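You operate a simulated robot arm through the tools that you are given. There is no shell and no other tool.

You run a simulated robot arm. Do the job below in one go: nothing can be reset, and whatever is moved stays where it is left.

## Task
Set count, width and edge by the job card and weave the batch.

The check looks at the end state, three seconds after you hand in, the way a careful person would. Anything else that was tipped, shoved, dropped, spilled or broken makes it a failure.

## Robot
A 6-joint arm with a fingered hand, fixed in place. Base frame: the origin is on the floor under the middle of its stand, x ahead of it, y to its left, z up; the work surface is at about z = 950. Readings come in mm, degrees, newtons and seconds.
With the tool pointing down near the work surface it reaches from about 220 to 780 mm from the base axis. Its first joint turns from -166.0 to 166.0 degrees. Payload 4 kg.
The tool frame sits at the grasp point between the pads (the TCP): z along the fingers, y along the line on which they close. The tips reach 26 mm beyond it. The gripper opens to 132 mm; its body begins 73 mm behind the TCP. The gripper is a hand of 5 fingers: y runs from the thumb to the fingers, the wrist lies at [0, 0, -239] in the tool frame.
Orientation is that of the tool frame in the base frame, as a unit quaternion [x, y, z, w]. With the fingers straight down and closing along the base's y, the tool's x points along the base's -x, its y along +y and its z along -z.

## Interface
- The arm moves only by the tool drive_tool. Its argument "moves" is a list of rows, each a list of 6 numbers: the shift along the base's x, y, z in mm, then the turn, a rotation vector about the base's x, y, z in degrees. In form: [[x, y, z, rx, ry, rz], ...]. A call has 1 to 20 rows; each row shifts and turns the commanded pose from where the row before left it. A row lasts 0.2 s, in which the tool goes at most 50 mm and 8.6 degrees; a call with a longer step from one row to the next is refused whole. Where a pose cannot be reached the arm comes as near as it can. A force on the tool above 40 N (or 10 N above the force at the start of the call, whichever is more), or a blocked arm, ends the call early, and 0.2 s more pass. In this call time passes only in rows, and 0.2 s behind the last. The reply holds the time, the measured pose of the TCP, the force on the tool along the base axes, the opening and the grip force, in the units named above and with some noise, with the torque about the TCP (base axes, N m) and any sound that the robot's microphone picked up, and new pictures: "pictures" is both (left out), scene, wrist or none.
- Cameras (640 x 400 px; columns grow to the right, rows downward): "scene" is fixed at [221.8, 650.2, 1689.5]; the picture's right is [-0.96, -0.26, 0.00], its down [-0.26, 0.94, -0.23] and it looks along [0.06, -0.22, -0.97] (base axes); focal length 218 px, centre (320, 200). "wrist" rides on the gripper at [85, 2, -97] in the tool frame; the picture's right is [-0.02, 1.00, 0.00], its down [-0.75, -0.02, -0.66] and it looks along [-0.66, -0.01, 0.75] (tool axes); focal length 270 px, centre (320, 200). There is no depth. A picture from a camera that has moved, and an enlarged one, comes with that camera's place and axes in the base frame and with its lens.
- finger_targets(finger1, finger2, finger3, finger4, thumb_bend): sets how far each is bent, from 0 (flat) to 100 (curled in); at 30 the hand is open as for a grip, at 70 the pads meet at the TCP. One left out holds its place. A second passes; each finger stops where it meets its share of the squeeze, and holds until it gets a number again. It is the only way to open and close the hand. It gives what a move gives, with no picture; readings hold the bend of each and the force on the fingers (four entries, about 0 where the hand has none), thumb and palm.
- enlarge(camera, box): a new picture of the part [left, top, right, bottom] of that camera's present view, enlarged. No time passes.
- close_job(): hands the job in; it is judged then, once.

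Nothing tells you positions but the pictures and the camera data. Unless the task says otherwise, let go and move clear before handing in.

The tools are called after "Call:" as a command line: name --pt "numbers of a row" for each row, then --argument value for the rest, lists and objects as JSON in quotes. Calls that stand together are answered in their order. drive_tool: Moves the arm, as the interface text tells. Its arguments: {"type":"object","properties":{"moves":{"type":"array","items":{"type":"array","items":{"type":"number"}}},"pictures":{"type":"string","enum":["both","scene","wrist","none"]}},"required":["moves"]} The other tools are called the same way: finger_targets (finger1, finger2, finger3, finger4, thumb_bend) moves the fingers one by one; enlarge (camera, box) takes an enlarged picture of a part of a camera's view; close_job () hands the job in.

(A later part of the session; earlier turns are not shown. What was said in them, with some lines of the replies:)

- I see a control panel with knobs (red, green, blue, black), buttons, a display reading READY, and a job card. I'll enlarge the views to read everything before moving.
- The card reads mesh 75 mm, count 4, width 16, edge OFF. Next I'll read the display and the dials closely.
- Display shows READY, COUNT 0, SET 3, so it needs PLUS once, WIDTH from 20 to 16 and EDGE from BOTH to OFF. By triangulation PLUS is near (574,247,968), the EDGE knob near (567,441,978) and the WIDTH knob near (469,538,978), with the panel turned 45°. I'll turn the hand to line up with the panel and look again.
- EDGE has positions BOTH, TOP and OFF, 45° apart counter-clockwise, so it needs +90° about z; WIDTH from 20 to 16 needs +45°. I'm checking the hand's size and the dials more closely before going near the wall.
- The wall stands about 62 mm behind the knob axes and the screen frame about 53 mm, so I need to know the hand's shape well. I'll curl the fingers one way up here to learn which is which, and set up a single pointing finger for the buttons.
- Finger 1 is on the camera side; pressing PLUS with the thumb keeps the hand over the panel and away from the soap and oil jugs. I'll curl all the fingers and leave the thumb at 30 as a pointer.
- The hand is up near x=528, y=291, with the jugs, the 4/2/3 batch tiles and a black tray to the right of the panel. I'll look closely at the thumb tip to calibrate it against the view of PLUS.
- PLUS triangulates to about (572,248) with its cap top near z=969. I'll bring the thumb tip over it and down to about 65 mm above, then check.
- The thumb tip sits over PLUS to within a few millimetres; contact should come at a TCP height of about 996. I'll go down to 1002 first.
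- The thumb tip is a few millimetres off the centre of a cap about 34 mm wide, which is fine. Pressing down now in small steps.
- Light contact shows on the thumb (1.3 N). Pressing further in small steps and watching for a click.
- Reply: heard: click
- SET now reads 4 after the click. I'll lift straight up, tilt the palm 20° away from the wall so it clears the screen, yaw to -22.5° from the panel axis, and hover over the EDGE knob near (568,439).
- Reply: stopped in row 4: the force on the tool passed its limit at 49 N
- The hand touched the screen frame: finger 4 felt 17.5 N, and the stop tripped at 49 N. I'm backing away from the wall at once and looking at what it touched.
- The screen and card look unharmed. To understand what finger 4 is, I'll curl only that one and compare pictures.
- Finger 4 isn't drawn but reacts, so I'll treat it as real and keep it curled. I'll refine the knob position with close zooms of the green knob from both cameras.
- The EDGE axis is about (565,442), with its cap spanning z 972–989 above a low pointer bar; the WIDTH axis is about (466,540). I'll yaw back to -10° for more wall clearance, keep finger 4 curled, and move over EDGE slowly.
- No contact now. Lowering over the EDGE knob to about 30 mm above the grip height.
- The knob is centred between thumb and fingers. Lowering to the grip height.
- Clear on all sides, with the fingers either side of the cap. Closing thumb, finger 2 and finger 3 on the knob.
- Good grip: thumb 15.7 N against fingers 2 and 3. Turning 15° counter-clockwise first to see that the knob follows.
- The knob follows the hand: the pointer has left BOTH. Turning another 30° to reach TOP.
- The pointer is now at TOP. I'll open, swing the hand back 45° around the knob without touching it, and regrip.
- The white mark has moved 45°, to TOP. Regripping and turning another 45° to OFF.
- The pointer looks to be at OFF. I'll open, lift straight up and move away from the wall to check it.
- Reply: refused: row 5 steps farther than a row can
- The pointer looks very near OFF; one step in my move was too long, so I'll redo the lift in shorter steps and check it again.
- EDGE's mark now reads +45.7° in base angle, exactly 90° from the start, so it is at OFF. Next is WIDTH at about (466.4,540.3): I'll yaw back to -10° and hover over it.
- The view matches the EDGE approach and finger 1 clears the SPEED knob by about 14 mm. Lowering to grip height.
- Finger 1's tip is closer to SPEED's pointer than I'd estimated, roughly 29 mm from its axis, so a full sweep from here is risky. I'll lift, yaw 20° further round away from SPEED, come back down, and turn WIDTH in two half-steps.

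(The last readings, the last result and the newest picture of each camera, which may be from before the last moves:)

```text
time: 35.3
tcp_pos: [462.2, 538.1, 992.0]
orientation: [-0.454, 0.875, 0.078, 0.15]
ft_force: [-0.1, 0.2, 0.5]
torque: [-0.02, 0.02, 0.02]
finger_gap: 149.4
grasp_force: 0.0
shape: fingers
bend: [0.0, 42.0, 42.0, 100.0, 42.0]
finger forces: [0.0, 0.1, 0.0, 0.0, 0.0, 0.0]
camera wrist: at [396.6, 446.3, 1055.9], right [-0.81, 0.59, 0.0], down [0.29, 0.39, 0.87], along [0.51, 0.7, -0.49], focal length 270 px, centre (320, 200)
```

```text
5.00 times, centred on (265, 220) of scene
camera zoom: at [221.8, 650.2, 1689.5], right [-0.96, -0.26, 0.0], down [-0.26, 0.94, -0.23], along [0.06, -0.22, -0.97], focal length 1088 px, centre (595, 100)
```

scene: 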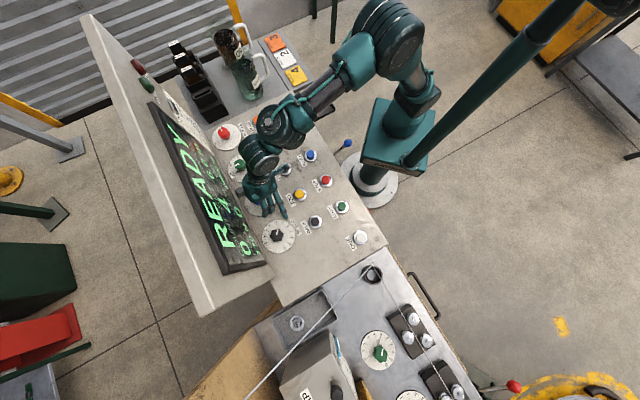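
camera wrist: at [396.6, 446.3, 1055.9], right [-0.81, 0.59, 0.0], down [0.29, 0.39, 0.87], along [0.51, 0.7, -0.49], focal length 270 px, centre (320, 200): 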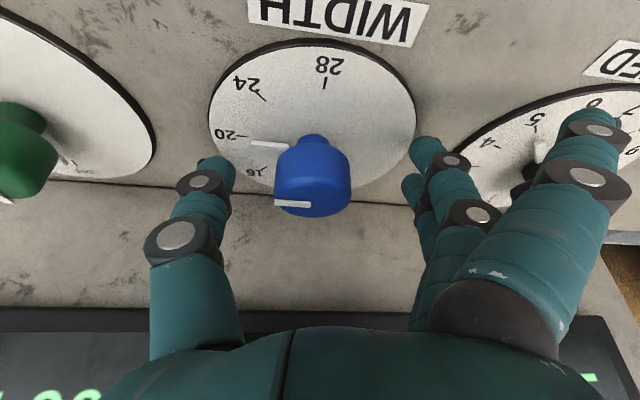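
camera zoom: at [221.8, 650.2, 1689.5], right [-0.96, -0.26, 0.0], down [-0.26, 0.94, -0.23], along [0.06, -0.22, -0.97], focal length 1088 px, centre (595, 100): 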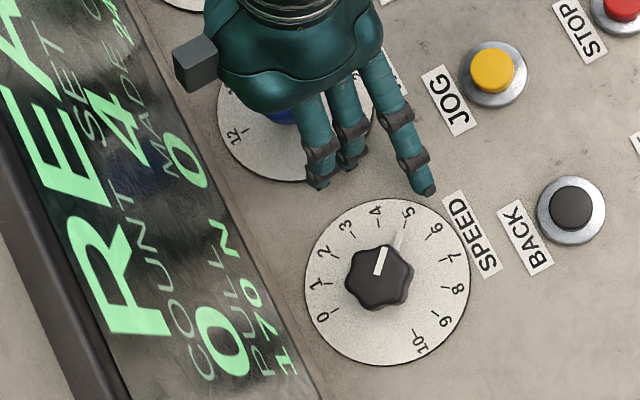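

Now there's plenty of room to SPEED, and its setting is unchanged. Gripping and turning WIDTH 25°.

Call:
finger_targets --finger2 70 --finger3 70 --thumb_bend 70

Call:
drive_tool --pt "0.3 -0.1 0 0 0 5" --pt "0.3 -0.1 0 0 0 5" --pt "0.3 0 0 0 0 5" --pt "0.3 0 0 0 0 5" --pt "0.3 0 0 0 0 5"

Call:
enlarge --camera "wrist" --box '[170, 80, 470, 280]'

Call:
enlarge --camera "scene" --box '[220, 180, 310, 260]'

```text
time: 36.3
tcp_pos: [463.5, 537.6, 990.6]
orientation: [-0.454, 0.875, 0.076, 0.15]
ft_force: [10.0, -0.3, -7.6]
torque: [0.0, -0.12, -0.01]
finger_gap: 122.8
grasp_force: 12.0
shape: fingers
bend: [0.0, 64.0, 65.0, 100.0, 63.0]
finger forces: [0.0, 4.9, 3.8, 0.0, 16.2, 0.1]
```

```text
time: 37.5
tcp_pos: [464.6, 536.8, 991.3]
orientation: [-0.633, 0.755, 0.107, 0.13]
ft_force: [1.2, -4.4, -11.4]
torque: [-0.13, -0.01, -0.02]
finger_gap: 121.4
grasp_force: 11.2
shape: fingers
bend: [0.0, 63.0, 65.0, 100.0, 64.0]
finger forces: [0.0, 8.2, 3.7, 0.1, 11.3, 0.0]
camera wrist: at [443.4, 426.0, 1056.0], right [-0.98, 0.19, 0.01], down [0.1, 0.48, 0.87], along [0.17, 0.85, -0.49], focal length 270 px, centre (320, 200)
```

scene: 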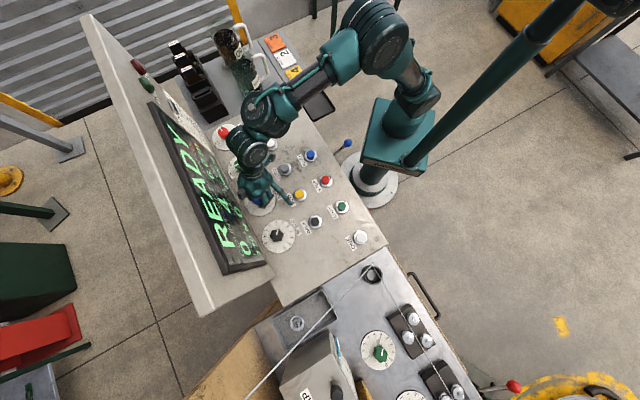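
wrist: 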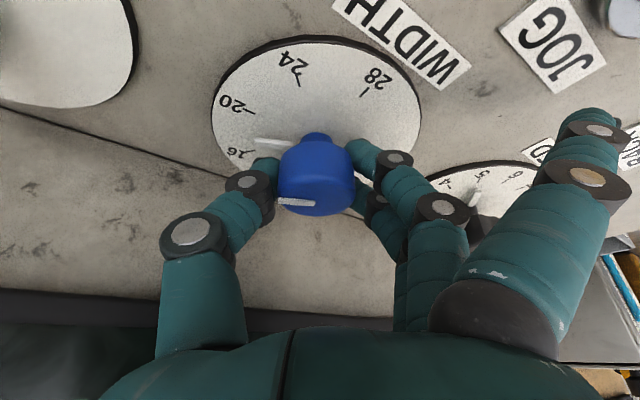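

```text
2.00 times, centred on (320, 180) of wrist
camera zoom: at [443.4, 426.0, 1056.0], right [-0.98, 0.19, 0.01], down [0.1, 0.48, 0.87], along [0.17, 0.85, -0.49], focal length 541 px, centre (320, 240)
```

zoom: 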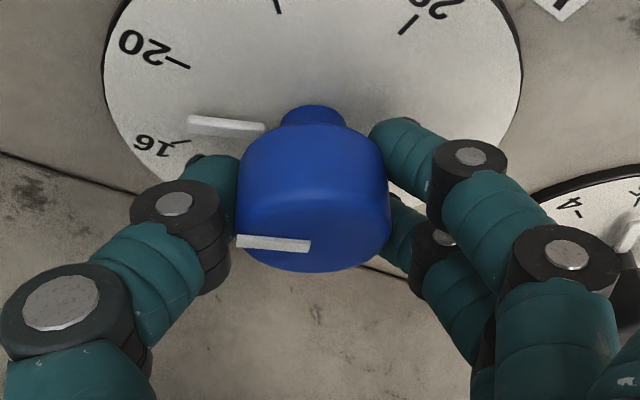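

```text
5.00 times, centred on (265, 220) of scene
camera zoom: at [221.8, 650.2, 1689.5], right [-0.96, -0.26, 0.0], down [-0.26, 0.94, -0.23], along [0.06, -0.22, -0.97], focal length 1088 px, centre (595, 100)
```

zoom: 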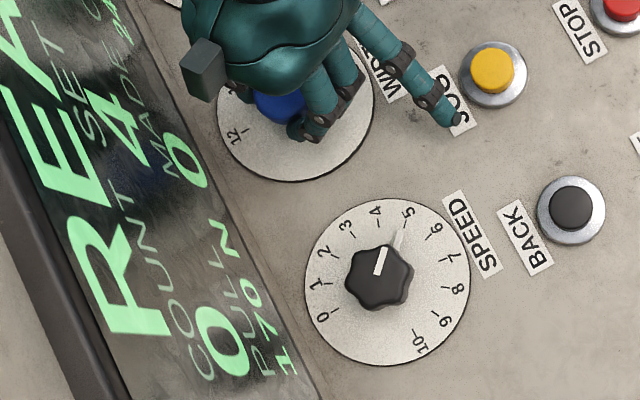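

The pointer is now between 20 and 16. Opening, swinging back 25°, regripping and turning the remaining 20°.

Call:
finger_targets --finger2 42 --finger3 42 --thumb_bend 42

Call:
drive_tool --pt "-0.3 0 0 0 0 -5" --pt "-0.3 0 0 0 0 -5" --pt "-0.3 0 0 0 0 -5" --pt "-0.3 0.1 0 0 0 -5" --pt "-0.3 0.1 0 0 0 -5" --pictures "none"

Call:
enlarge --camera "wrist" --box '[170, 80, 470, 280]'

Call:
finger_targets --finger2 70 --finger3 70 --thumb_bend 70

Call:
drive_tool --pt "0.3 -0.1 0 0 0 5" --pt "0.3 -0.1 0 0 0 5" --pt "0.3 0 0 0 0 5" --pt "0.3 0 0 0 0 5"

Call:
enlarge --camera "wrist" --box '[170, 80, 470, 280]'

Call:
enlarge --camera "scene" --box '[220, 180, 310, 260]'

```text
time: 38.5
tcp_pos: [463.9, 538.3, 991.5]
orientation: [-0.633, 0.756, 0.107, 0.129]
ft_force: [1.1, -0.6, -1.3]
torque: [0.0, 0.0, 0.0]
finger_gap: 149.5
grasp_force: 0.0
shape: fingers
bend: [0.0, 42.0, 42.0, 100.0, 42.0]
finger forces: [0.1, 0.1, 0.1, 0.1, 0.0, 0.1]
```

```text
time: 39.7
tcp_pos: [463.2, 536.4, 992.4]
orientation: [-0.454, 0.875, 0.077, 0.149]
ft_force: [-0.6, -0.4, -0.3]
torque: [-0.01, -0.02, 0.05]
finger_gap: 149.4
grasp_force: 0.0
shape: fingers
bend: [0.0, 42.0, 42.0, 100.0, 42.0]
finger forces: [0.0, 0.1, 0.1, 0.0, 0.0, 0.0]
```

```text
2.00 times, centred on (320, 180) of wrist
camera zoom: at [397.2, 445.9, 1056.2], right [-0.81, 0.59, 0.01], down [0.3, 0.39, 0.87], along [0.51, 0.7, -0.49], focal length 541 px, centre (320, 240)
```

zoom: 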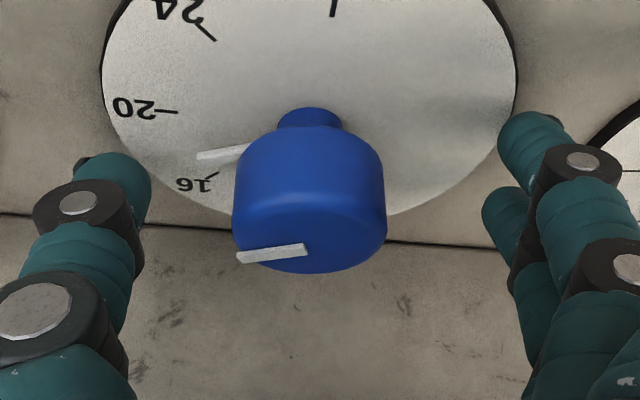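

```text
time: 40.7
tcp_pos: [463.2, 536.1, 991.9]
orientation: [-0.454, 0.875, 0.076, 0.149]
ft_force: [6.9, -1.1, -7.6]
torque: [0.0, -0.12, -0.02]
finger_gap: 122.3
grasp_force: 12.5
shape: fingers
bend: [0.0, 63.0, 64.0, 100.0, 63.0]
finger forces: [0.0, 5.5, 4.3, 0.1, 15.1, 0.0]
```

```text
time: 41.7
tcp_pos: [464.0, 536.4, 991.0]
orientation: [-0.6, 0.782, 0.102, 0.133]
ft_force: [4.4, -4.8, -6.7]
torque: [-0.08, -0.07, -0.05]
finger_gap: 122.1
grasp_force: 12.7
shape: fingers
bend: [0.0, 63.0, 65.0, 100.0, 64.0]
finger forces: [0.1, 7.3, 3.5, 0.0, 14.2, 0.0]
camera wrist: at [433.3, 428.5, 1055.9], right [-0.96, 0.28, 0.01], down [0.14, 0.47, 0.87], along [0.24, 0.84, -0.49], focal length 270 px, centre (320, 200)
```

scene: 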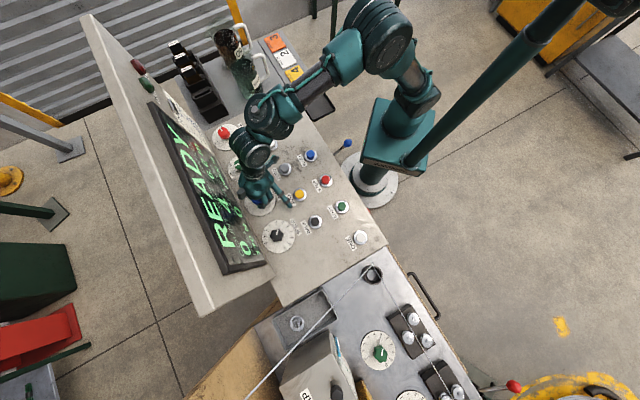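
wrist: 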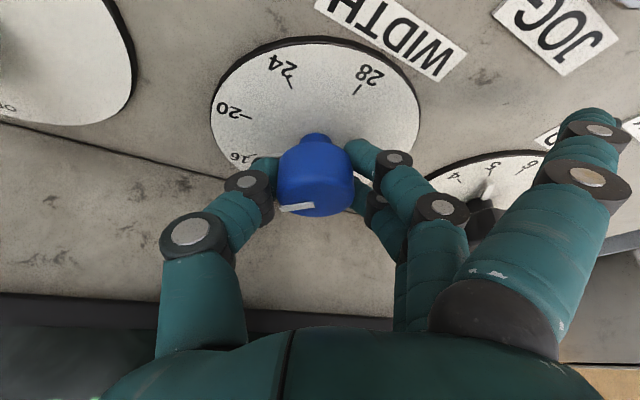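

```text
2.00 times, centred on (320, 180) of wrist
camera zoom: at [433.3, 428.5, 1055.9], right [-0.96, 0.28, 0.01], down [0.14, 0.47, 0.87], along [0.24, 0.84, -0.49], focal length 541 px, centre (320, 240)
```

zoom: 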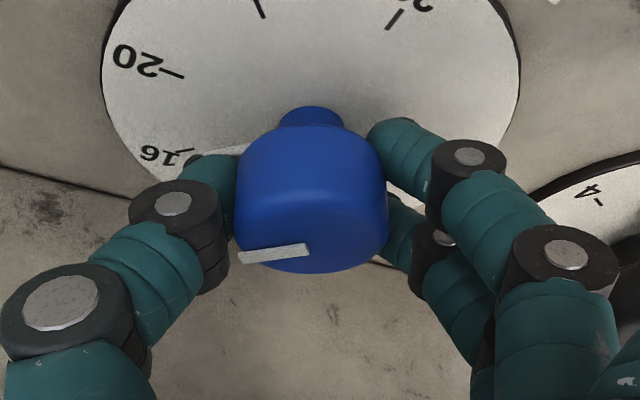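

```text
5.00 times, centred on (265, 220) of scene
camera zoom: at [221.8, 650.2, 1689.5], right [-0.96, -0.26, 0.0], down [-0.26, 0.94, -0.23], along [0.06, -0.22, -0.97], focal length 1088 px, centre (595, 100)
```

zoom: 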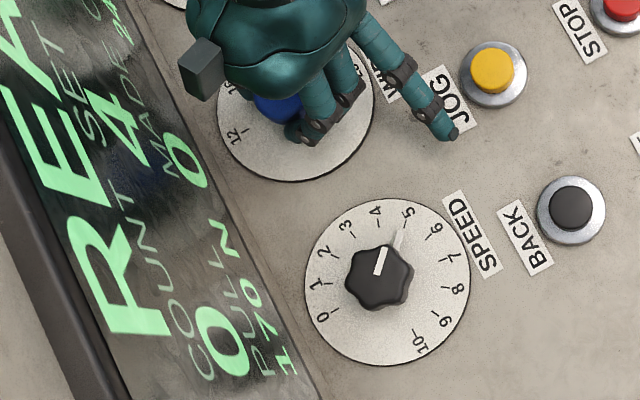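

The pointer should be at 16. Opening, lifting and moving clear to read it.

Call:
finger_targets --finger2 42 --finger3 42 --thumb_bend 42

Call:
drive_tool --pt "0 0 15 0 0 0" --pt "0 0 30 0 0 0" --pt "0 0 35 0 0 0" --pt "-15 -15 30 0 0 0" --pt "-25 -25 25 0 0 0" --pt "-28 -28 10 0 0 0" --pt "-28 -28 0 0 0 0"

Call:
enlarge --camera "scene" --box '[235, 180, 285, 220]'

Call:
enlarge --camera "wrist" --box '[170, 0, 470, 200]'

```text
time: 42.7
tcp_pos: [464.0, 538.0, 992.0]
orientation: [-0.599, 0.783, 0.101, 0.133]
ft_force: [-0.1, 0.5, 0.2]
torque: [-0.01, 0.04, 0.02]
finger_gap: 149.5
grasp_force: 0.1
shape: fingers
bend: [0.0, 42.0, 42.0, 100.0, 42.0]
finger forces: [0.1, 0.0, 0.0, 0.0, 0.0, 0.0]
```

```text
time: 44.3
tcp_pos: [369.3, 441.4, 1135.0]
orientation: [-0.599, 0.783, 0.101, 0.134]
ft_force: [-0.2, -0.1, -0.2]
torque: [-0.05, -0.01, -0.04]
finger_gap: 149.5
grasp_force: 0.0
shape: fingers
bend: [0.0, 42.0, 42.0, 100.0, 42.0]
finger forces: [0.0, 0.1, 0.0, 0.1, 0.0, 0.0]
camera wrist: at [338.1, 332.5, 1199.4], right [-0.96, 0.28, 0.01], down [0.14, 0.47, 0.87], along [0.24, 0.84, -0.49], focal length 270 px, centre (320, 200)
```

scene: 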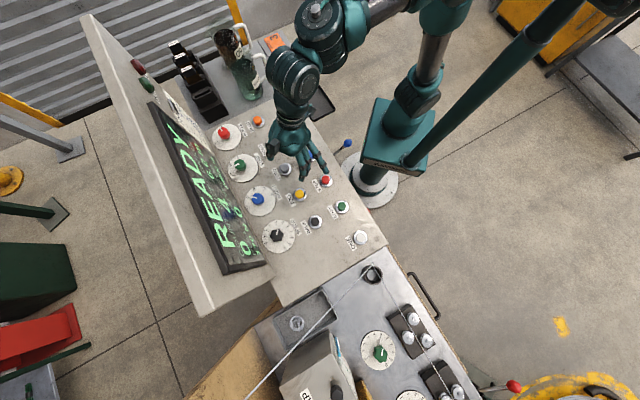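
wrist: 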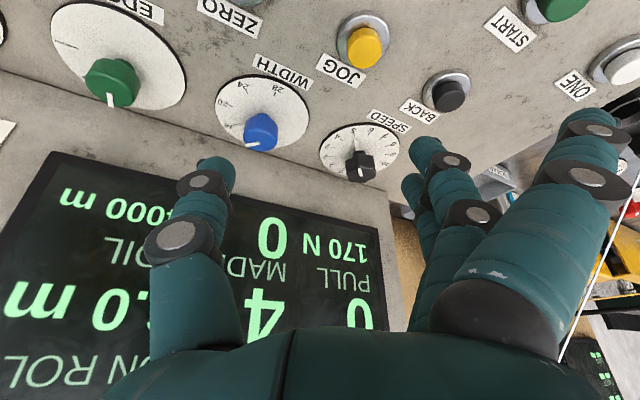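

```text
10.00 times, centred on (260, 200) of scene
camera zoom: at [221.8, 650.2, 1689.5], right [-0.96, -0.26, 0.0], down [-0.26, 0.94, -0.23], along [0.06, -0.22, -0.97], focal length 2176 px, centre (920, 200)
```

zoom: 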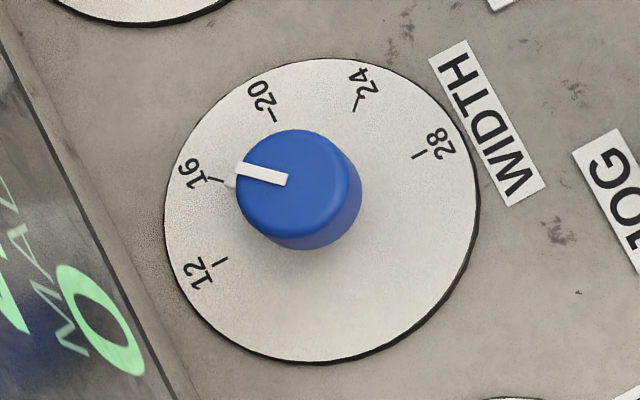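

```text
2.00 times, centred on (320, 100) of wrist
camera zoom: at [338.1, 332.5, 1199.4], right [-0.96, 0.28, 0.01], down [0.14, 0.47, 0.87], along [0.24, 0.84, -0.49], focal length 541 px, centre (320, 400)
```

zoom: 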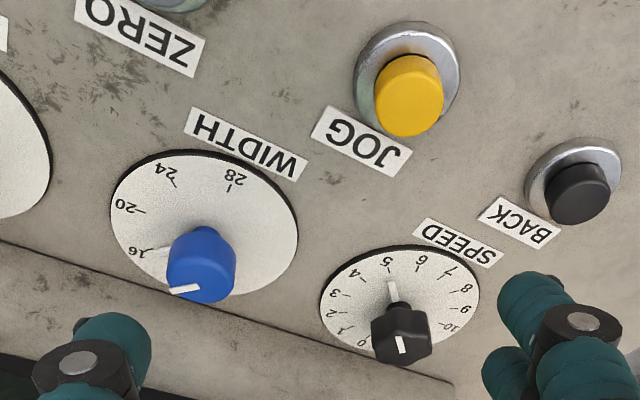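

The WIDTH mark points at 16 within about 2°. Zooming in once more to check it before starting.

Call:
enlarge --camera "wrist" --box '[215, 70, 325, 155]'

Call:
enlarge --camera "wrist" --box '[45, 0, 195, 115]'

Call:
enlarge --camera "wrist" --box '[0, 140, 400, 400]'

Call:
enlarge --camera "scene" --box '[310, 180, 390, 260]'

```text
4.71 times, centred on (270, 112) of wrist
camera zoom: at [338.1, 332.5, 1199.4], right [-0.96, 0.28, 0.01], down [0.14, 0.47, 0.87], along [0.24, 0.84, -0.49], focal length 1272 px, centre (555, 612)
```

zoom: 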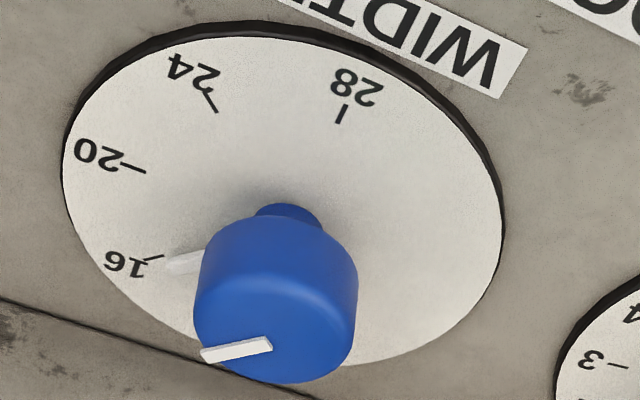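

```text
3.48 times, centred on (120, 58) of wrist
camera zoom: at [338.1, 332.5, 1199.4], right [-0.96, 0.28, 0.01], down [0.14, 0.47, 0.87], along [0.24, 0.84, -0.49], focal length 940 px, centre (1016, 696)
```

zoom: 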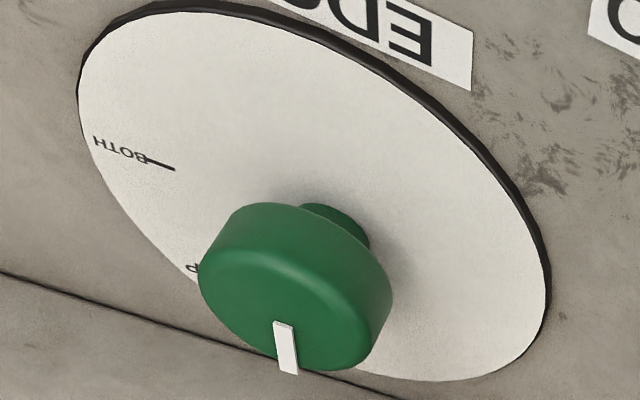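

```text
1.54 times, centred on (200, 270) of wrist
camera zoom: at [338.1, 332.5, 1199.4], right [-0.96, 0.28, 0.01], down [0.14, 0.47, 0.87], along [0.24, 0.84, -0.49], focal length 416 px, centre (505, 92)
```

zoom: 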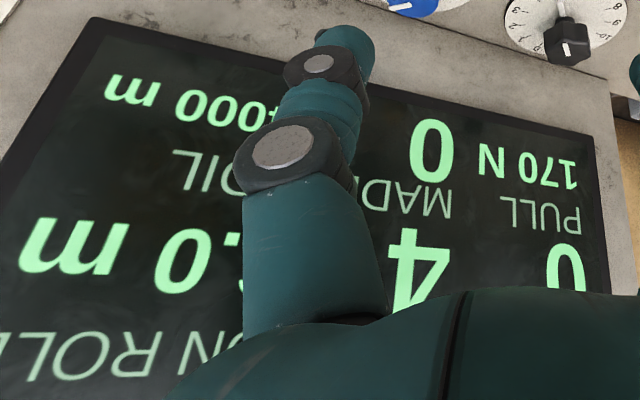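

```text
5.00 times, centred on (350, 220) of scene
camera zoom: at [221.8, 650.2, 1689.5], right [-0.96, -0.26, 0.0], down [-0.26, 0.94, -0.23], along [0.06, -0.22, -0.97], focal length 1088 px, centre (170, 100)
```

zoom: 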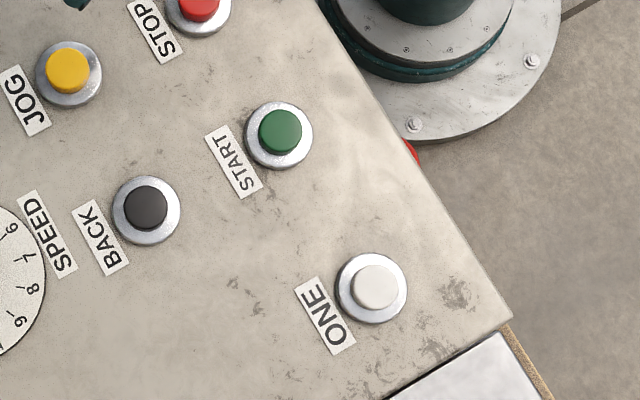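

WIDTH reads 16 and EDGE reads OFF, with SPEED unchanged. START is at about (190,487,970); I'll straighten the hand, curl the fingers, turn so the thumb points along +x, and bring it over START from the empty panel edge.

Call:
finger_targets --finger1 100 --finger2 100 --finger3 100 --finger4 100 --thumb_bend 30

Call:
drive_tool --pt "0 0 0 -6.2 1.69 0" --pt "0 0 0 -6.2 1.69 0" --pt "0 0 0 -6.2 1.69 0" --pt "0 0 0 0 0 7.6" --pt "0 0 0 0 0 7.6" --pt "-42 7.6 0 0 0 0" --pt "-42 7.6 0 0 0 0" --pt "-42 7.6 0 0 0 0" --pt "-42 7.6 0 0 0 0" --pt "-42 7.6 0 0 0 0" --pt "-42 7.5 0 0 0 0"

Call:
enlarge --camera "wrist" --box '[60, 60, 360, 260]'

Call:
enlarge --camera "scene" --box '[310, 110, 430, 260]'

```text
time: 45.3
tcp_pos: [369.4, 441.2, 1135.1]
orientation: [-0.599, 0.783, 0.102, 0.134]
ft_force: [0.3, -0.7, -0.1]
torque: [0.01, -0.03, 0.02]
finger_gap: 64.3
grasp_force: 0.0
shape: fingers
bend: [100.0, 100.0, 100.0, 100.0, 30.0]
finger forces: [0.0, 0.1, 0.1, 0.0, 0.1, 0.1]
```

```text
time: 47.7
tcp_pos: [115.7, 485.4, 1136.8]
orientation: [0.707, -0.707, 0.0, -0.001]
ft_force: [0.1, 0.9, 0.6]
torque: [-0.05, -0.03, 0.0]
finger_gap: 64.8
grasp_force: 0.1
shape: fingers
bend: [100.0, 100.0, 100.0, 100.0, 30.0]
finger forces: [0.0, 0.0, 0.1, 0.1, 0.0, 0.0]
camera wrist: at [113.6, 400.5, 1235.4], right [-1.0, 0.02, 0.0], down [0.01, 0.75, 0.66], along [0.01, 0.66, -0.75], focal length 270 px, centre (320, 200)
```

scene: 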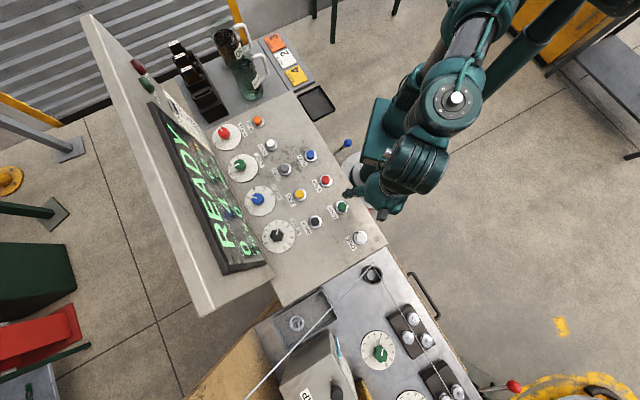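
wrist: 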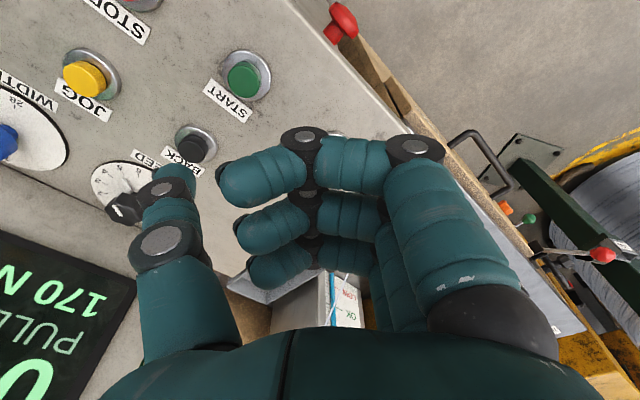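

```text
2.00 times, centred on (210, 160) of wrist
camera zoom: at [113.6, 400.5, 1235.4], right [-1.0, 0.02, 0.0], down [0.01, 0.75, 0.66], along [0.01, 0.66, -0.75], focal length 541 px, centre (540, 280)
```

zoom: 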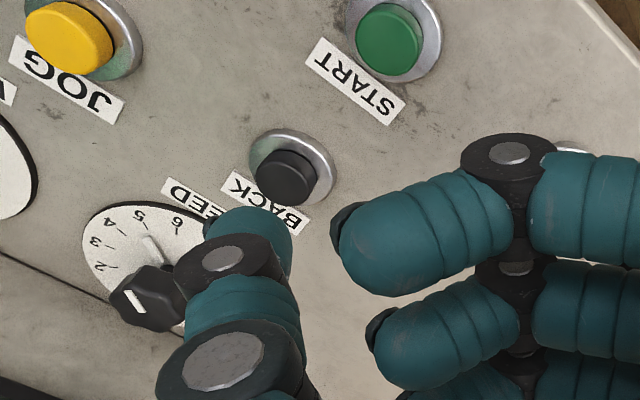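

```text
2.67 times, centred on (370, 185) of scene
camera zoom: at [221.8, 650.2, 1689.5], right [-0.96, -0.26, 0.0], down [-0.26, 0.94, -0.23], along [0.06, -0.22, -0.97], focal length 580 px, centre (187, 240)
```

zoom: 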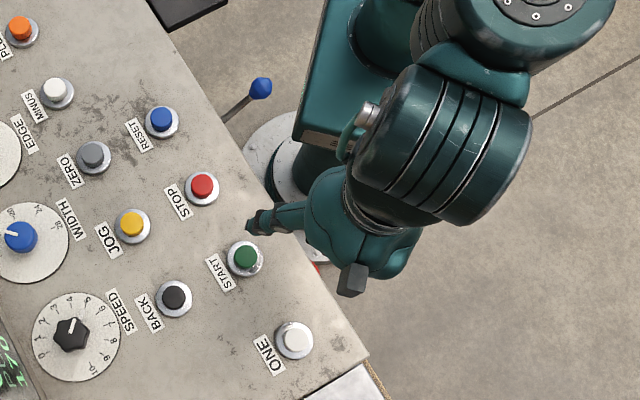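

The red handle is well below the panel, about z 850, and out of the way. Lowering to see the thumb tip against START from close up.

Call:
drive_tool --pt "0 0 -35 0 0 0" --pt "0 0 -35 0 0 0" --pt "0 0 -30 0 0 0" --pt "0 0 -15 0 0 0"

Call:
enlarge --camera "wrist" --box '[80, 80, 300, 230]'

Call:
enlarge --camera "scene" --box '[310, 160, 400, 250]'

```text
time: 48.7
tcp_pos: [116.6, 487.1, 1020.5]
orientation: [0.707, -0.707, 0.0, -0.002]
ft_force: [-0.6, 0.1, 0.0]
torque: [-0.01, 0.0, 0.04]
finger_gap: 64.4
grasp_force: 0.0
shape: fingers
bend: [100.0, 100.0, 100.0, 100.0, 30.0]
finger forces: [0.0, 0.0, 0.0, 0.0, 0.0, 0.0]
camera wrist: at [114.0, 401.2, 1118.7], right [-1.0, 0.02, 0.0], down [0.01, 0.75, 0.66], along [0.01, 0.66, -0.75], focal length 270 px, centre (320, 200)
```

scene: 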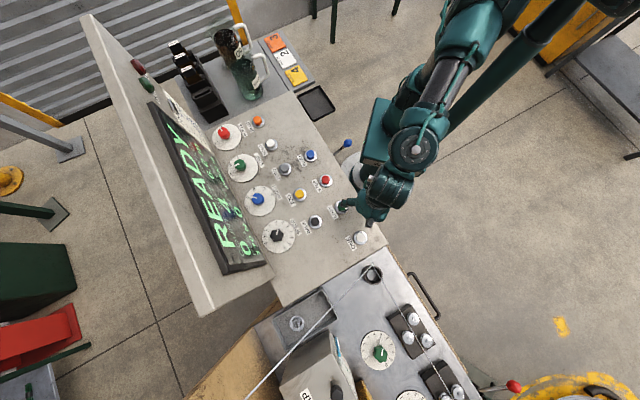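
wrist: 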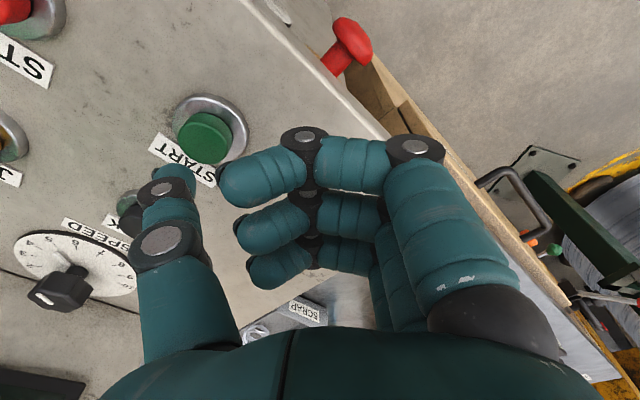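

```text
2.67 times, centred on (190, 155) of wrist
camera zoom: at [114.0, 401.2, 1118.7], right [-1.0, 0.02, 0.0], down [0.01, 0.75, 0.66], along [0.01, 0.66, -0.75], focal length 721 px, centre (667, 320)
```

zoom: 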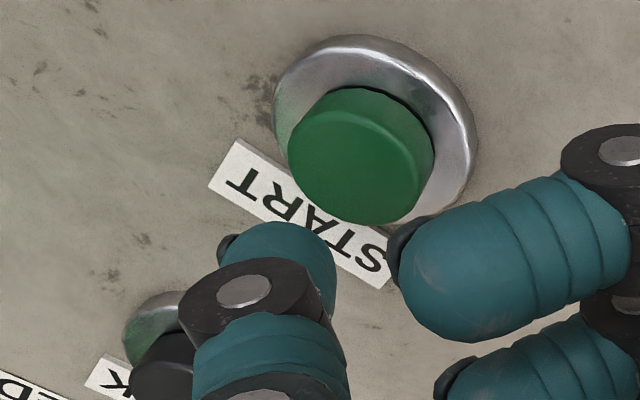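

```text
4.44 times, centred on (355, 205) of scene
camera zoom: at [221.8, 650.2, 1689.5], right [-0.96, -0.26, 0.0], down [-0.26, 0.94, -0.23], along [0.06, -0.22, -0.97], focal length 967 px, centre (164, 178)
```

zoom: 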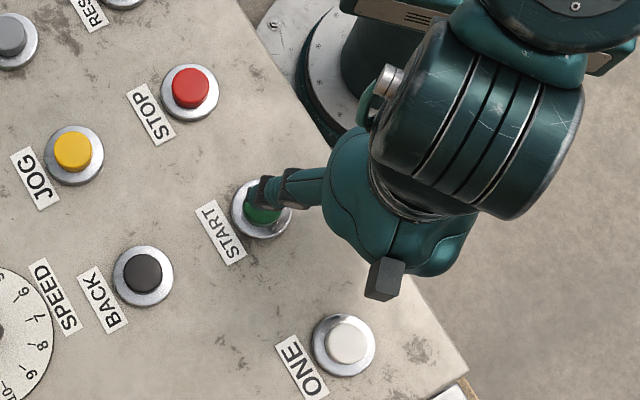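

The thumb tip is over START to within about 5 mm. Nudging it to centre and descending to just above the cap.

Call:
drive_tool --pt "-3 -2 -8 0 0 0" --pt "0 0 -8 0 0 0" --pt "0 0 -4 0 0 0"

Call:
enlarge --camera "wrist" --box '[80, 80, 300, 230]'

Call:
enlarge --camera "scene" --box '[320, 180, 380, 230]'

```text
time: 49.5
tcp_pos: [114.4, 484.2, 1001.8]
orientation: [0.708, -0.707, 0.0, -0.001]
ft_force: [0.5, -0.1, 0.7]
torque: [-0.01, 0.01, 0.0]
finger_gap: 64.7
grasp_force: 0.0
shape: fingers
bend: [100.0, 100.0, 100.0, 100.0, 30.0]
finger forces: [0.0, 0.0, 0.0, 0.0, 0.0, 0.0]
camera wrist: at [111.8, 399.1, 1099.0], right [-1.0, 0.02, 0.0], down [0.01, 0.75, 0.66], along [0.01, 0.66, -0.75], focal length 270 px, centre (320, 200)
```

scene: 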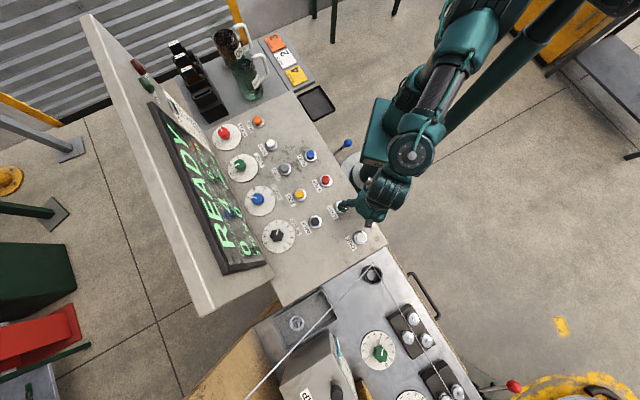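
wrist: 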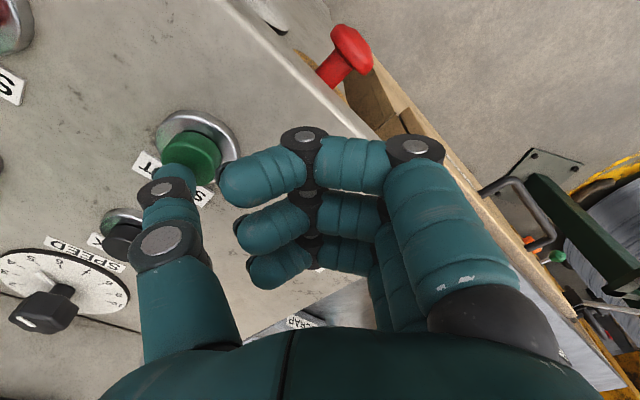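

```text
2.67 times, centred on (190, 155) of wrist
camera zoom: at [111.8, 399.1, 1099.0], right [-1.0, 0.02, 0.0], down [0.01, 0.75, 0.66], along [0.01, 0.66, -0.75], focal length 721 px, centre (667, 320)
```

zoom: 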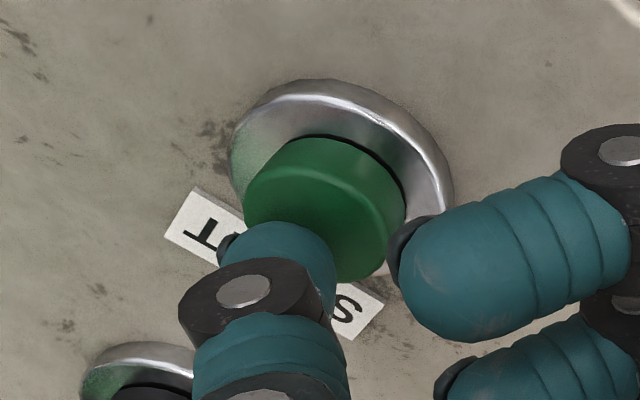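

```text
8.00 times, centred on (350, 205) of scene
camera zoom: at [221.8, 650.2, 1689.5], right [-0.96, -0.26, 0.0], down [-0.26, 0.94, -0.23], along [0.06, -0.22, -0.97], focal length 1740 px, centre (80, 160)
```

zoom: 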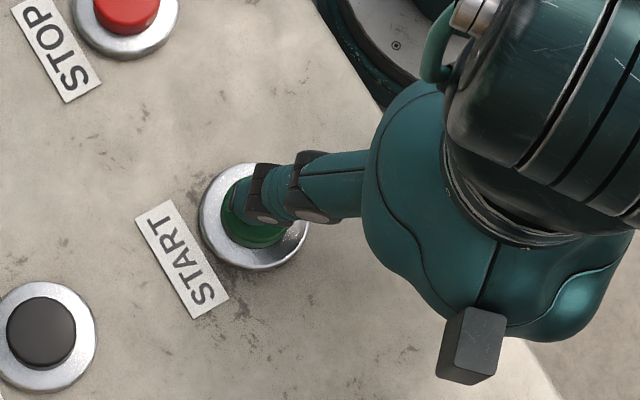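

The thumb is right above START. Pressing gently until it clicks.

Call:
drive_tool --pt "0 0 -2 0 0 0" --pt "0 0 -2 0 0 0" --pt "0 0 -2 0 0 0" --pt "0 0 -2 0 0 0" --pt "0 0 -2 0 0 0" --pictures "scene"

```text
time: 50.7
tcp_pos: [113.0, 484.0, 991.2]
orientation: [0.708, -0.706, 0.0, -0.001]
ft_force: [-0.7, -0.9, 4.2]
torque: [0.01, -0.3, -0.03]
finger_gap: 64.9
grasp_force: 2.1
shape: fingers
bend: [100.0, 100.0, 100.0, 100.0, 30.0]
finger forces: [0.0, 0.1, 0.1, 0.1, 4.1, 0.0]
heard: click
```

scene: 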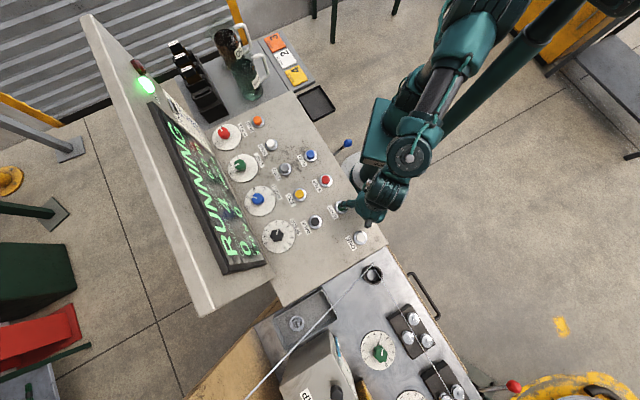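

It clicked and the display says RUNNING with the green lamp lit. I'll lift off START, move clear to the side and watch the batch.

Call:
drive_tool --pt "0 0 10 0 0 0" --pt "0 0 30 0 0 0" --pt "0 0 40 0 0 0" --pt "0 0 40 0 0 0" --pt "0 0 40 0 0 0"

Call:
enlarge --camera "scene" --box '[130, 60, 280, 280]'

Call:
enlarge --camera "scene" --box '[170, 260, 440, 400]'

```text
time: 51.9
tcp_pos: [113.0, 485.1, 1151.4]
orientation: [0.708, -0.706, 0.001, 0.0]
ft_force: [-1.3, 0.3, 0.3]
torque: [-0.06, 0.0, -0.02]
finger_gap: 65.1
grasp_force: 0.0
shape: fingers
bend: [100.0, 100.0, 100.0, 100.0, 30.0]
finger forces: [0.0, 0.1, 0.0, 0.0, 0.0, 0.0]
camera wrist: at [111.3, 399.7, 1250.1], right [-1.0, 0.02, 0.0], down [0.01, 0.75, 0.66], along [0.01, 0.66, -0.75], focal length 270 px, centre (320, 200)
```

scene: 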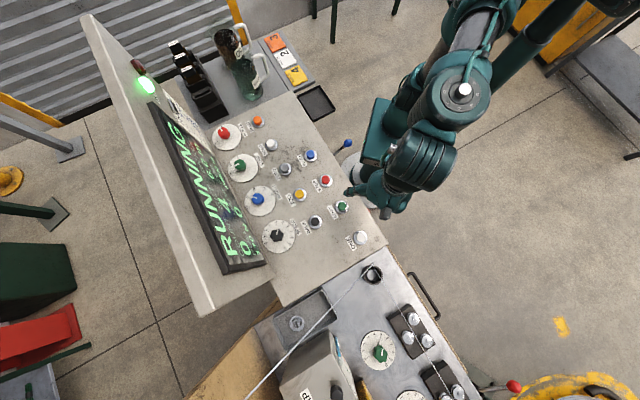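
wrist: 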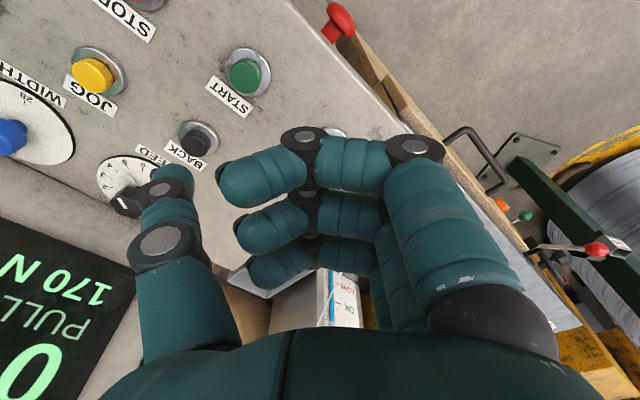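

```text
1.82 times, centred on (205, 170) of scene
camera zoom: at [221.8, 650.2, 1689.5], right [-0.96, -0.26, 0.0], down [-0.26, 0.94, -0.23], along [0.06, -0.22, -0.97], focal length 396 px, centre (529, 254)
```

zoom: 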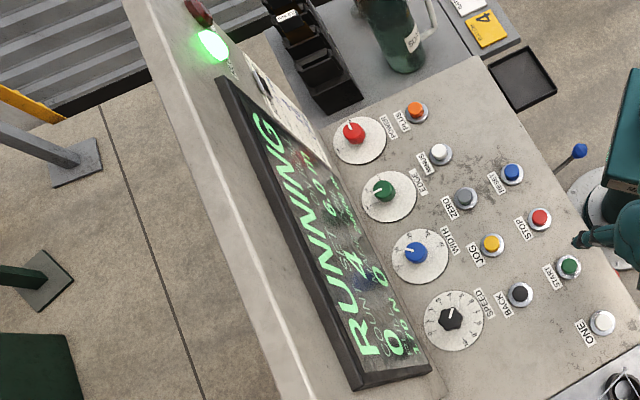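

```text
2.37 times, centred on (305, 330) of scene
camera zoom: at [221.8, 650.2, 1689.5], right [-0.96, -0.26, 0.0], down [-0.26, 0.94, -0.23], along [0.06, -0.22, -0.97], focal length 516 px, centre (356, -108)
```

zoom: 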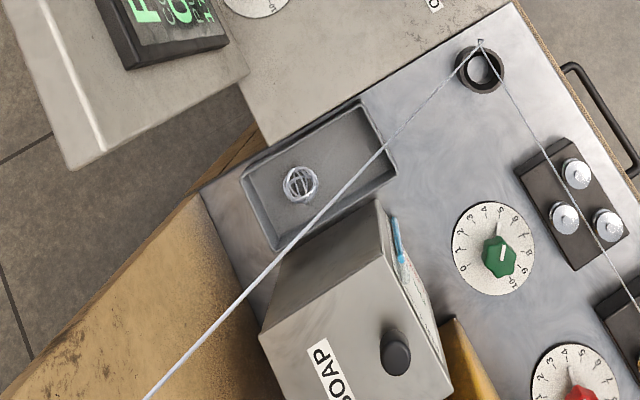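

The machine is running with COUNT 0 so far. I'll move back to a high viewing spot facing the display and wait.

Call:
drive_tool --pt "30 -23 18 0 0 -6" --pt "30 -23 18 0 0 -6" --pt "30 -23 18 0 0 -6" --pt "30 -23 18 0 0 -6" --pt "30 -23 18 0 0 -6" --pt "30 -23 18 0 0 -5" --pt "30 -23 18 0 0 -5" --pt "20 -18 4 0 0 -5" --pt "0 0 0 0 0 0" --pt "0 0 0 0 0 0" --pt "0 0 0 0 0 0" --pt "0 0 0 0 0 0"

Call:
enlarge --camera "scene" --box '[130, 60, 280, 280]'

Call:
enlarge --camera "wrist" --box '[200, 180, 560, 400]'

```text
time: 54.5
tcp_pos: [343.1, 305.2, 1281.8]
orientation: [-0.384, 0.923, 0.0, 0.001]
ft_force: [0.7, 0.0, 0.2]
torque: [0.04, 0.01, 0.01]
finger_gap: 64.9
grasp_force: 0.1
shape: fingers
bend: [100.0, 100.0, 100.0, 100.0, 30.0]
finger forces: [0.0, 0.0, 0.0, 0.0, 0.0, 0.0]
camera wrist: at [282.1, 245.7, 1380.0], right [-0.69, 0.72, 0.0], down [0.54, 0.52, 0.66], along [0.48, 0.46, -0.75], focal length 270 px, centre (320, 200)
```

scene: 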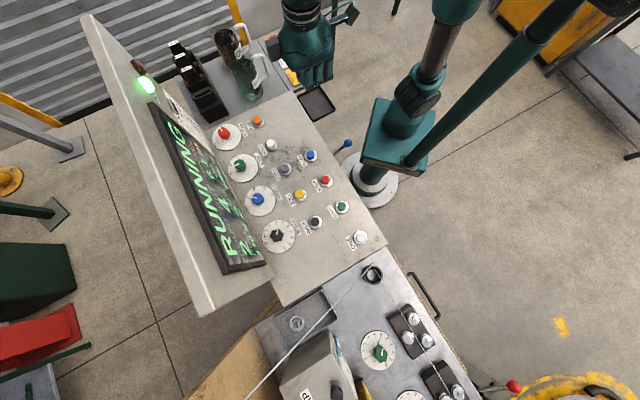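
wrist: 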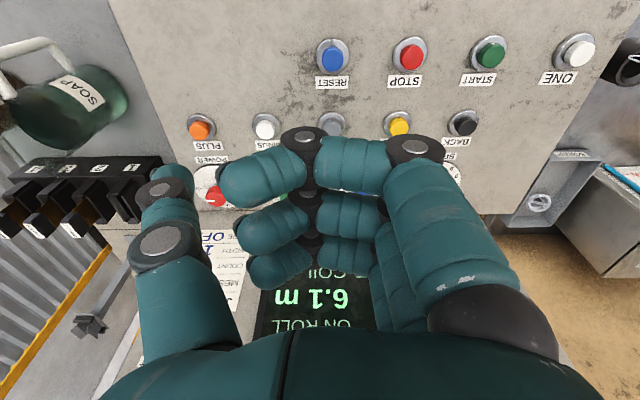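

```text
1.82 times, centred on (205, 170) of scene
camera zoom: at [221.8, 650.2, 1689.5], right [-0.96, -0.26, 0.0], down [-0.26, 0.94, -0.23], along [0.06, -0.22, -0.97], focal length 396 px, centre (529, 254)
```

zoom: 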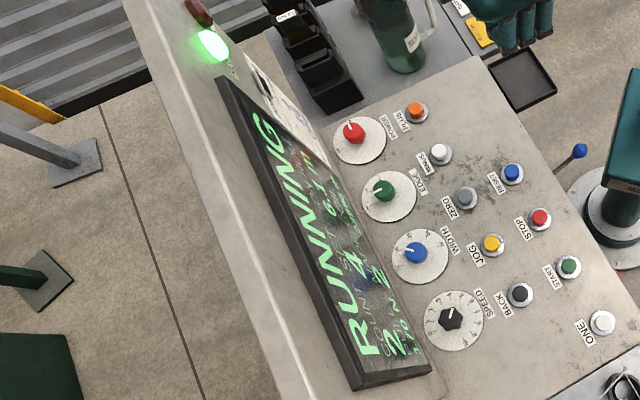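

```text
1.78 times, centred on (380, 290) of wrist
camera zoom: at [282.1, 245.7, 1380.0], right [-0.69, 0.72, 0.0], down [0.54, 0.52, 0.66], along [0.48, 0.46, -0.75], focal length 480 px, centre (213, 40)
```

zoom: 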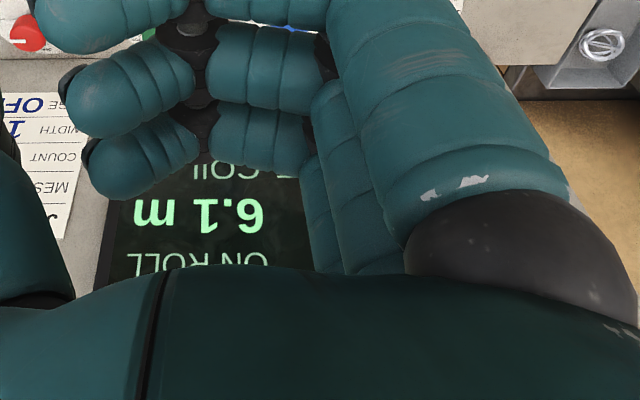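

COUNT has reached 2 of 4 and the roll shows 6.1 m. I'll wait in place and open the hand to see the screen better.

Call:
finger_targets --finger1 30 --finger2 30 --finger3 30 --finger4 30 --thumb_bend 30

Call:
drive_tool --pt "0 0 0 0 0 0" --pt "0 0 0 0 0 0" --pt "0 0 0 0 0 0" --pt "0 0 0 0 0 0" --pt "0 0 0 0 0 0"

Call:
enlarge --camera "wrist" --box '[200, 180, 560, 400]'

Call:
enlarge --camera "scene" --box '[130, 60, 280, 280]'

```text
time: 55.5
tcp_pos: [343.0, 305.3, 1281.7]
orientation: [-0.384, 0.924, 0.0, 0.001]
ft_force: [0.0, -0.3, -0.4]
torque: [0.04, -0.02, -0.02]
finger_gap: 139.1
grasp_force: 0.1
shape: fingers
bend: [30.0, 30.0, 30.0, 30.0, 30.0]
finger forces: [0.0, 0.0, 0.1, 0.1, 0.0, 0.0]
```

```text
time: 56.7
tcp_pos: [342.7, 304.7, 1282.6]
orientation: [-0.385, 0.923, -0.001, 0.001]
ft_force: [0.1, -0.2, -0.7]
torque: [0.0, 0.03, 0.02]
finger_gap: 139.1
grasp_force: 0.0
shape: fingers
bend: [30.0, 30.0, 30.0, 30.0, 30.0]
finger forces: [0.0, 0.0, 0.0, 0.0, 0.0, 0.0]
camera wrist: at [282.1, 245.7, 1380.0], right [-0.69, 0.72, 0.0], down [0.54, 0.52, 0.66], along [0.48, 0.46, -0.75], focal length 270 px, centre (320, 200)
```

scene: 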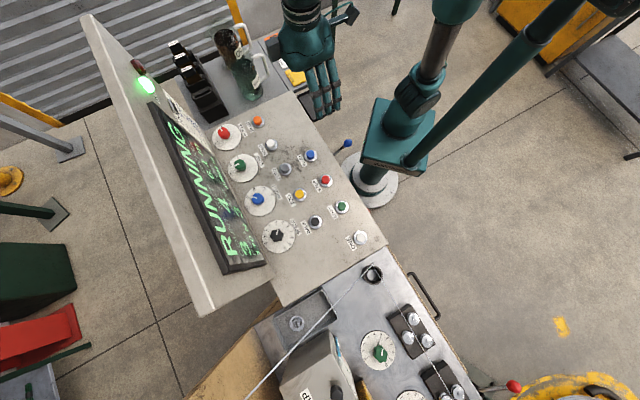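
wrist: 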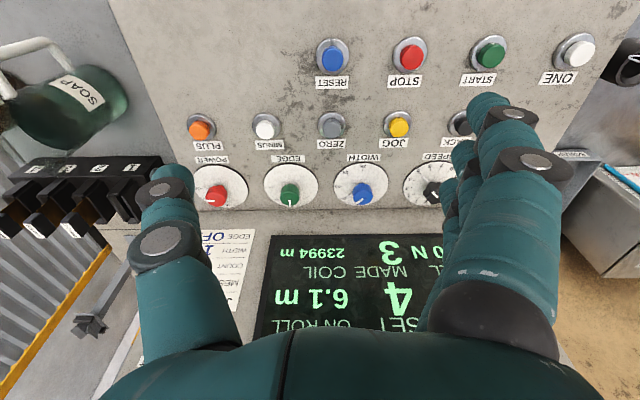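

```text
1.78 times, centred on (380, 290) of wrist
camera zoom: at [282.1, 245.7, 1380.0], right [-0.69, 0.72, 0.0], down [0.54, 0.52, 0.66], along [0.48, 0.46, -0.75], focal length 480 px, centre (213, 40)
```

zoom: 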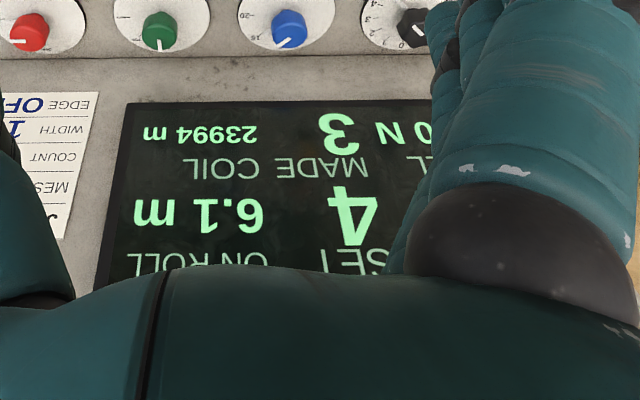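

```text
1.82 times, centred on (205, 170) of scene
camera zoom: at [221.8, 650.2, 1689.5], right [-0.96, -0.26, 0.0], down [-0.26, 0.94, -0.23], along [0.06, -0.22, -0.97], focal length 396 px, centre (529, 254)
```

zoom: 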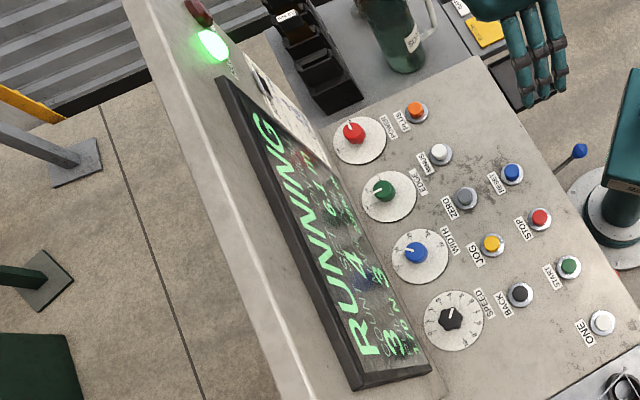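

COUNT is 3 and MADE is 3, still RUNNING. Waiting for the last piece.

Call:
drive_tool --pt "0 0 0 0 0 0" --pt "0 0 0 0 0 0" --pt "0 0 0 0 0 0" --pt "0 0 0 0 0 0" --pt "0 0 0 0 0 0" --pt "0 0 0 0 0 0" --pt "0 0 0 0 0 0" --pt "0 0 0 0 0 0" --pt "0 0 0 0 0 0" --pt "0 0 0 0 0 0"

Call:
enlarge --camera "wrist" --box '[200, 180, 560, 400]'

Call:
enlarge --camera "scene" --box '[130, 60, 280, 280]'

```text
time: 58.9
tcp_pos: [343.5, 305.5, 1281.7]
orientation: [-0.383, 0.924, -0.001, 0.001]
ft_force: [0.3, -0.2, -0.1]
torque: [-0.02, 0.02, 0.0]
finger_gap: 139.3
grasp_force: 0.1
shape: fingers
bend: [30.0, 30.0, 30.0, 30.0, 30.0]
finger forces: [0.0, 0.1, 0.1, 0.0, 0.0, 0.0]
camera wrist: at [282.1, 245.7, 1380.0], right [-0.69, 0.72, 0.0], down [0.54, 0.52, 0.66], along [0.48, 0.46, -0.75], focal length 270 px, centre (320, 200)
```

scene: 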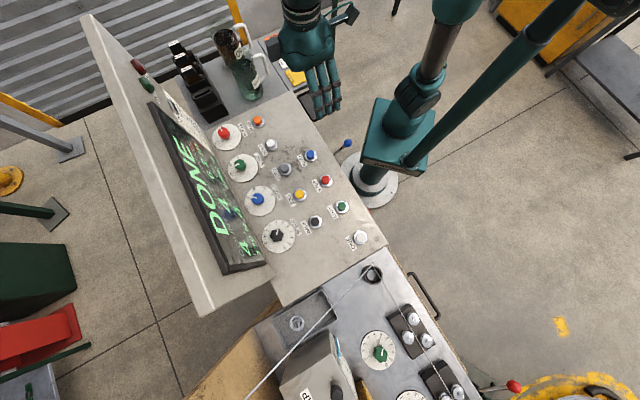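
wrist: 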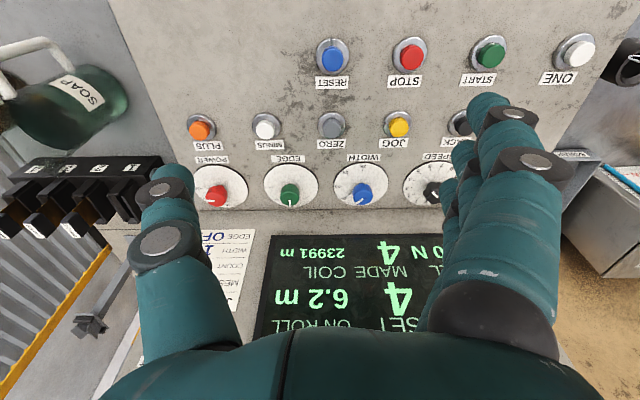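

```text
1.78 times, centred on (380, 290) of wrist
camera zoom: at [282.1, 245.7, 1380.0], right [-0.69, 0.72, 0.0], down [0.54, 0.52, 0.66], along [0.48, 0.46, -0.75], focal length 480 px, centre (213, 40)
```

zoom: 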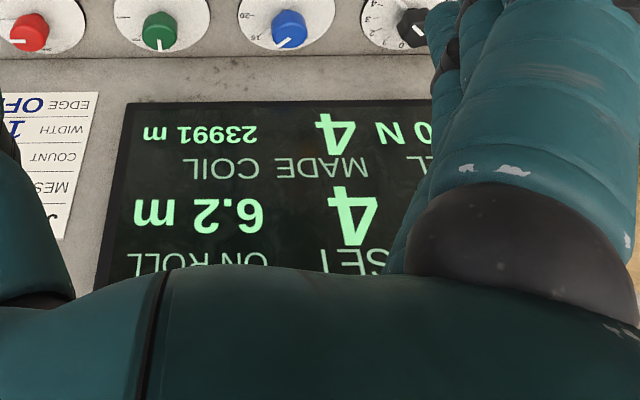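

```text
1.82 times, centred on (205, 170) of scene
camera zoom: at [221.8, 650.2, 1689.5], right [-0.96, -0.26, 0.0], down [-0.26, 0.94, -0.23], along [0.06, -0.22, -0.97], focal length 396 px, centre (529, 254)
```

zoom: 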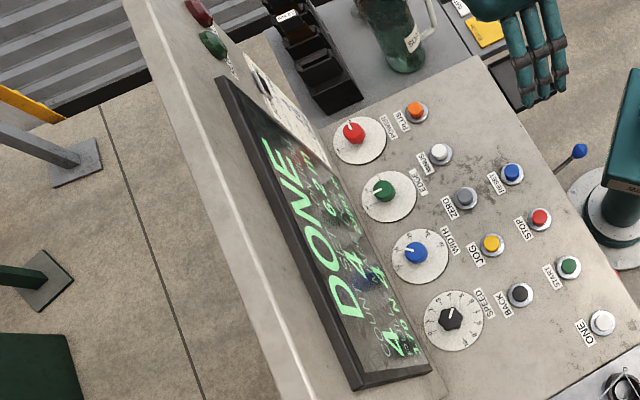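

The display says DONE with COUNT 4, MADE 4 and SET 4. WIDTH is at 16, EDGE at OFF, SPEED and POWER are unchanged, and nothing else looks disturbed; the hand is open and clear, so I'm handing in.

Call:
close_job

```text
The job is handed in.
```

The batch is woven and handed in. The display finished on DONE, with count 4, made 4 and set 4.

- **Count:** I pressed PLUS once, which took SET from 3 to 4.
- **Width:** the WIDTH knob went from 20 to 16, and its mark points at 16 within about 2°.
- **Edge:** the EDGE knob went from BOTH to OFF.
- **Weave:** I pressed START once and watched it run to DONE. The roll went from 6.0 m to 6.2 m.

On the first approach to the EDGE knob, one finger pushed against the display frame. The force limit stopped the arm at 49 N and I backed off straight away. The display, job card and panel looked unchanged in every later picture.

SPEED and POWER were not touched. The hand was open and clear of the panel when I handed in.
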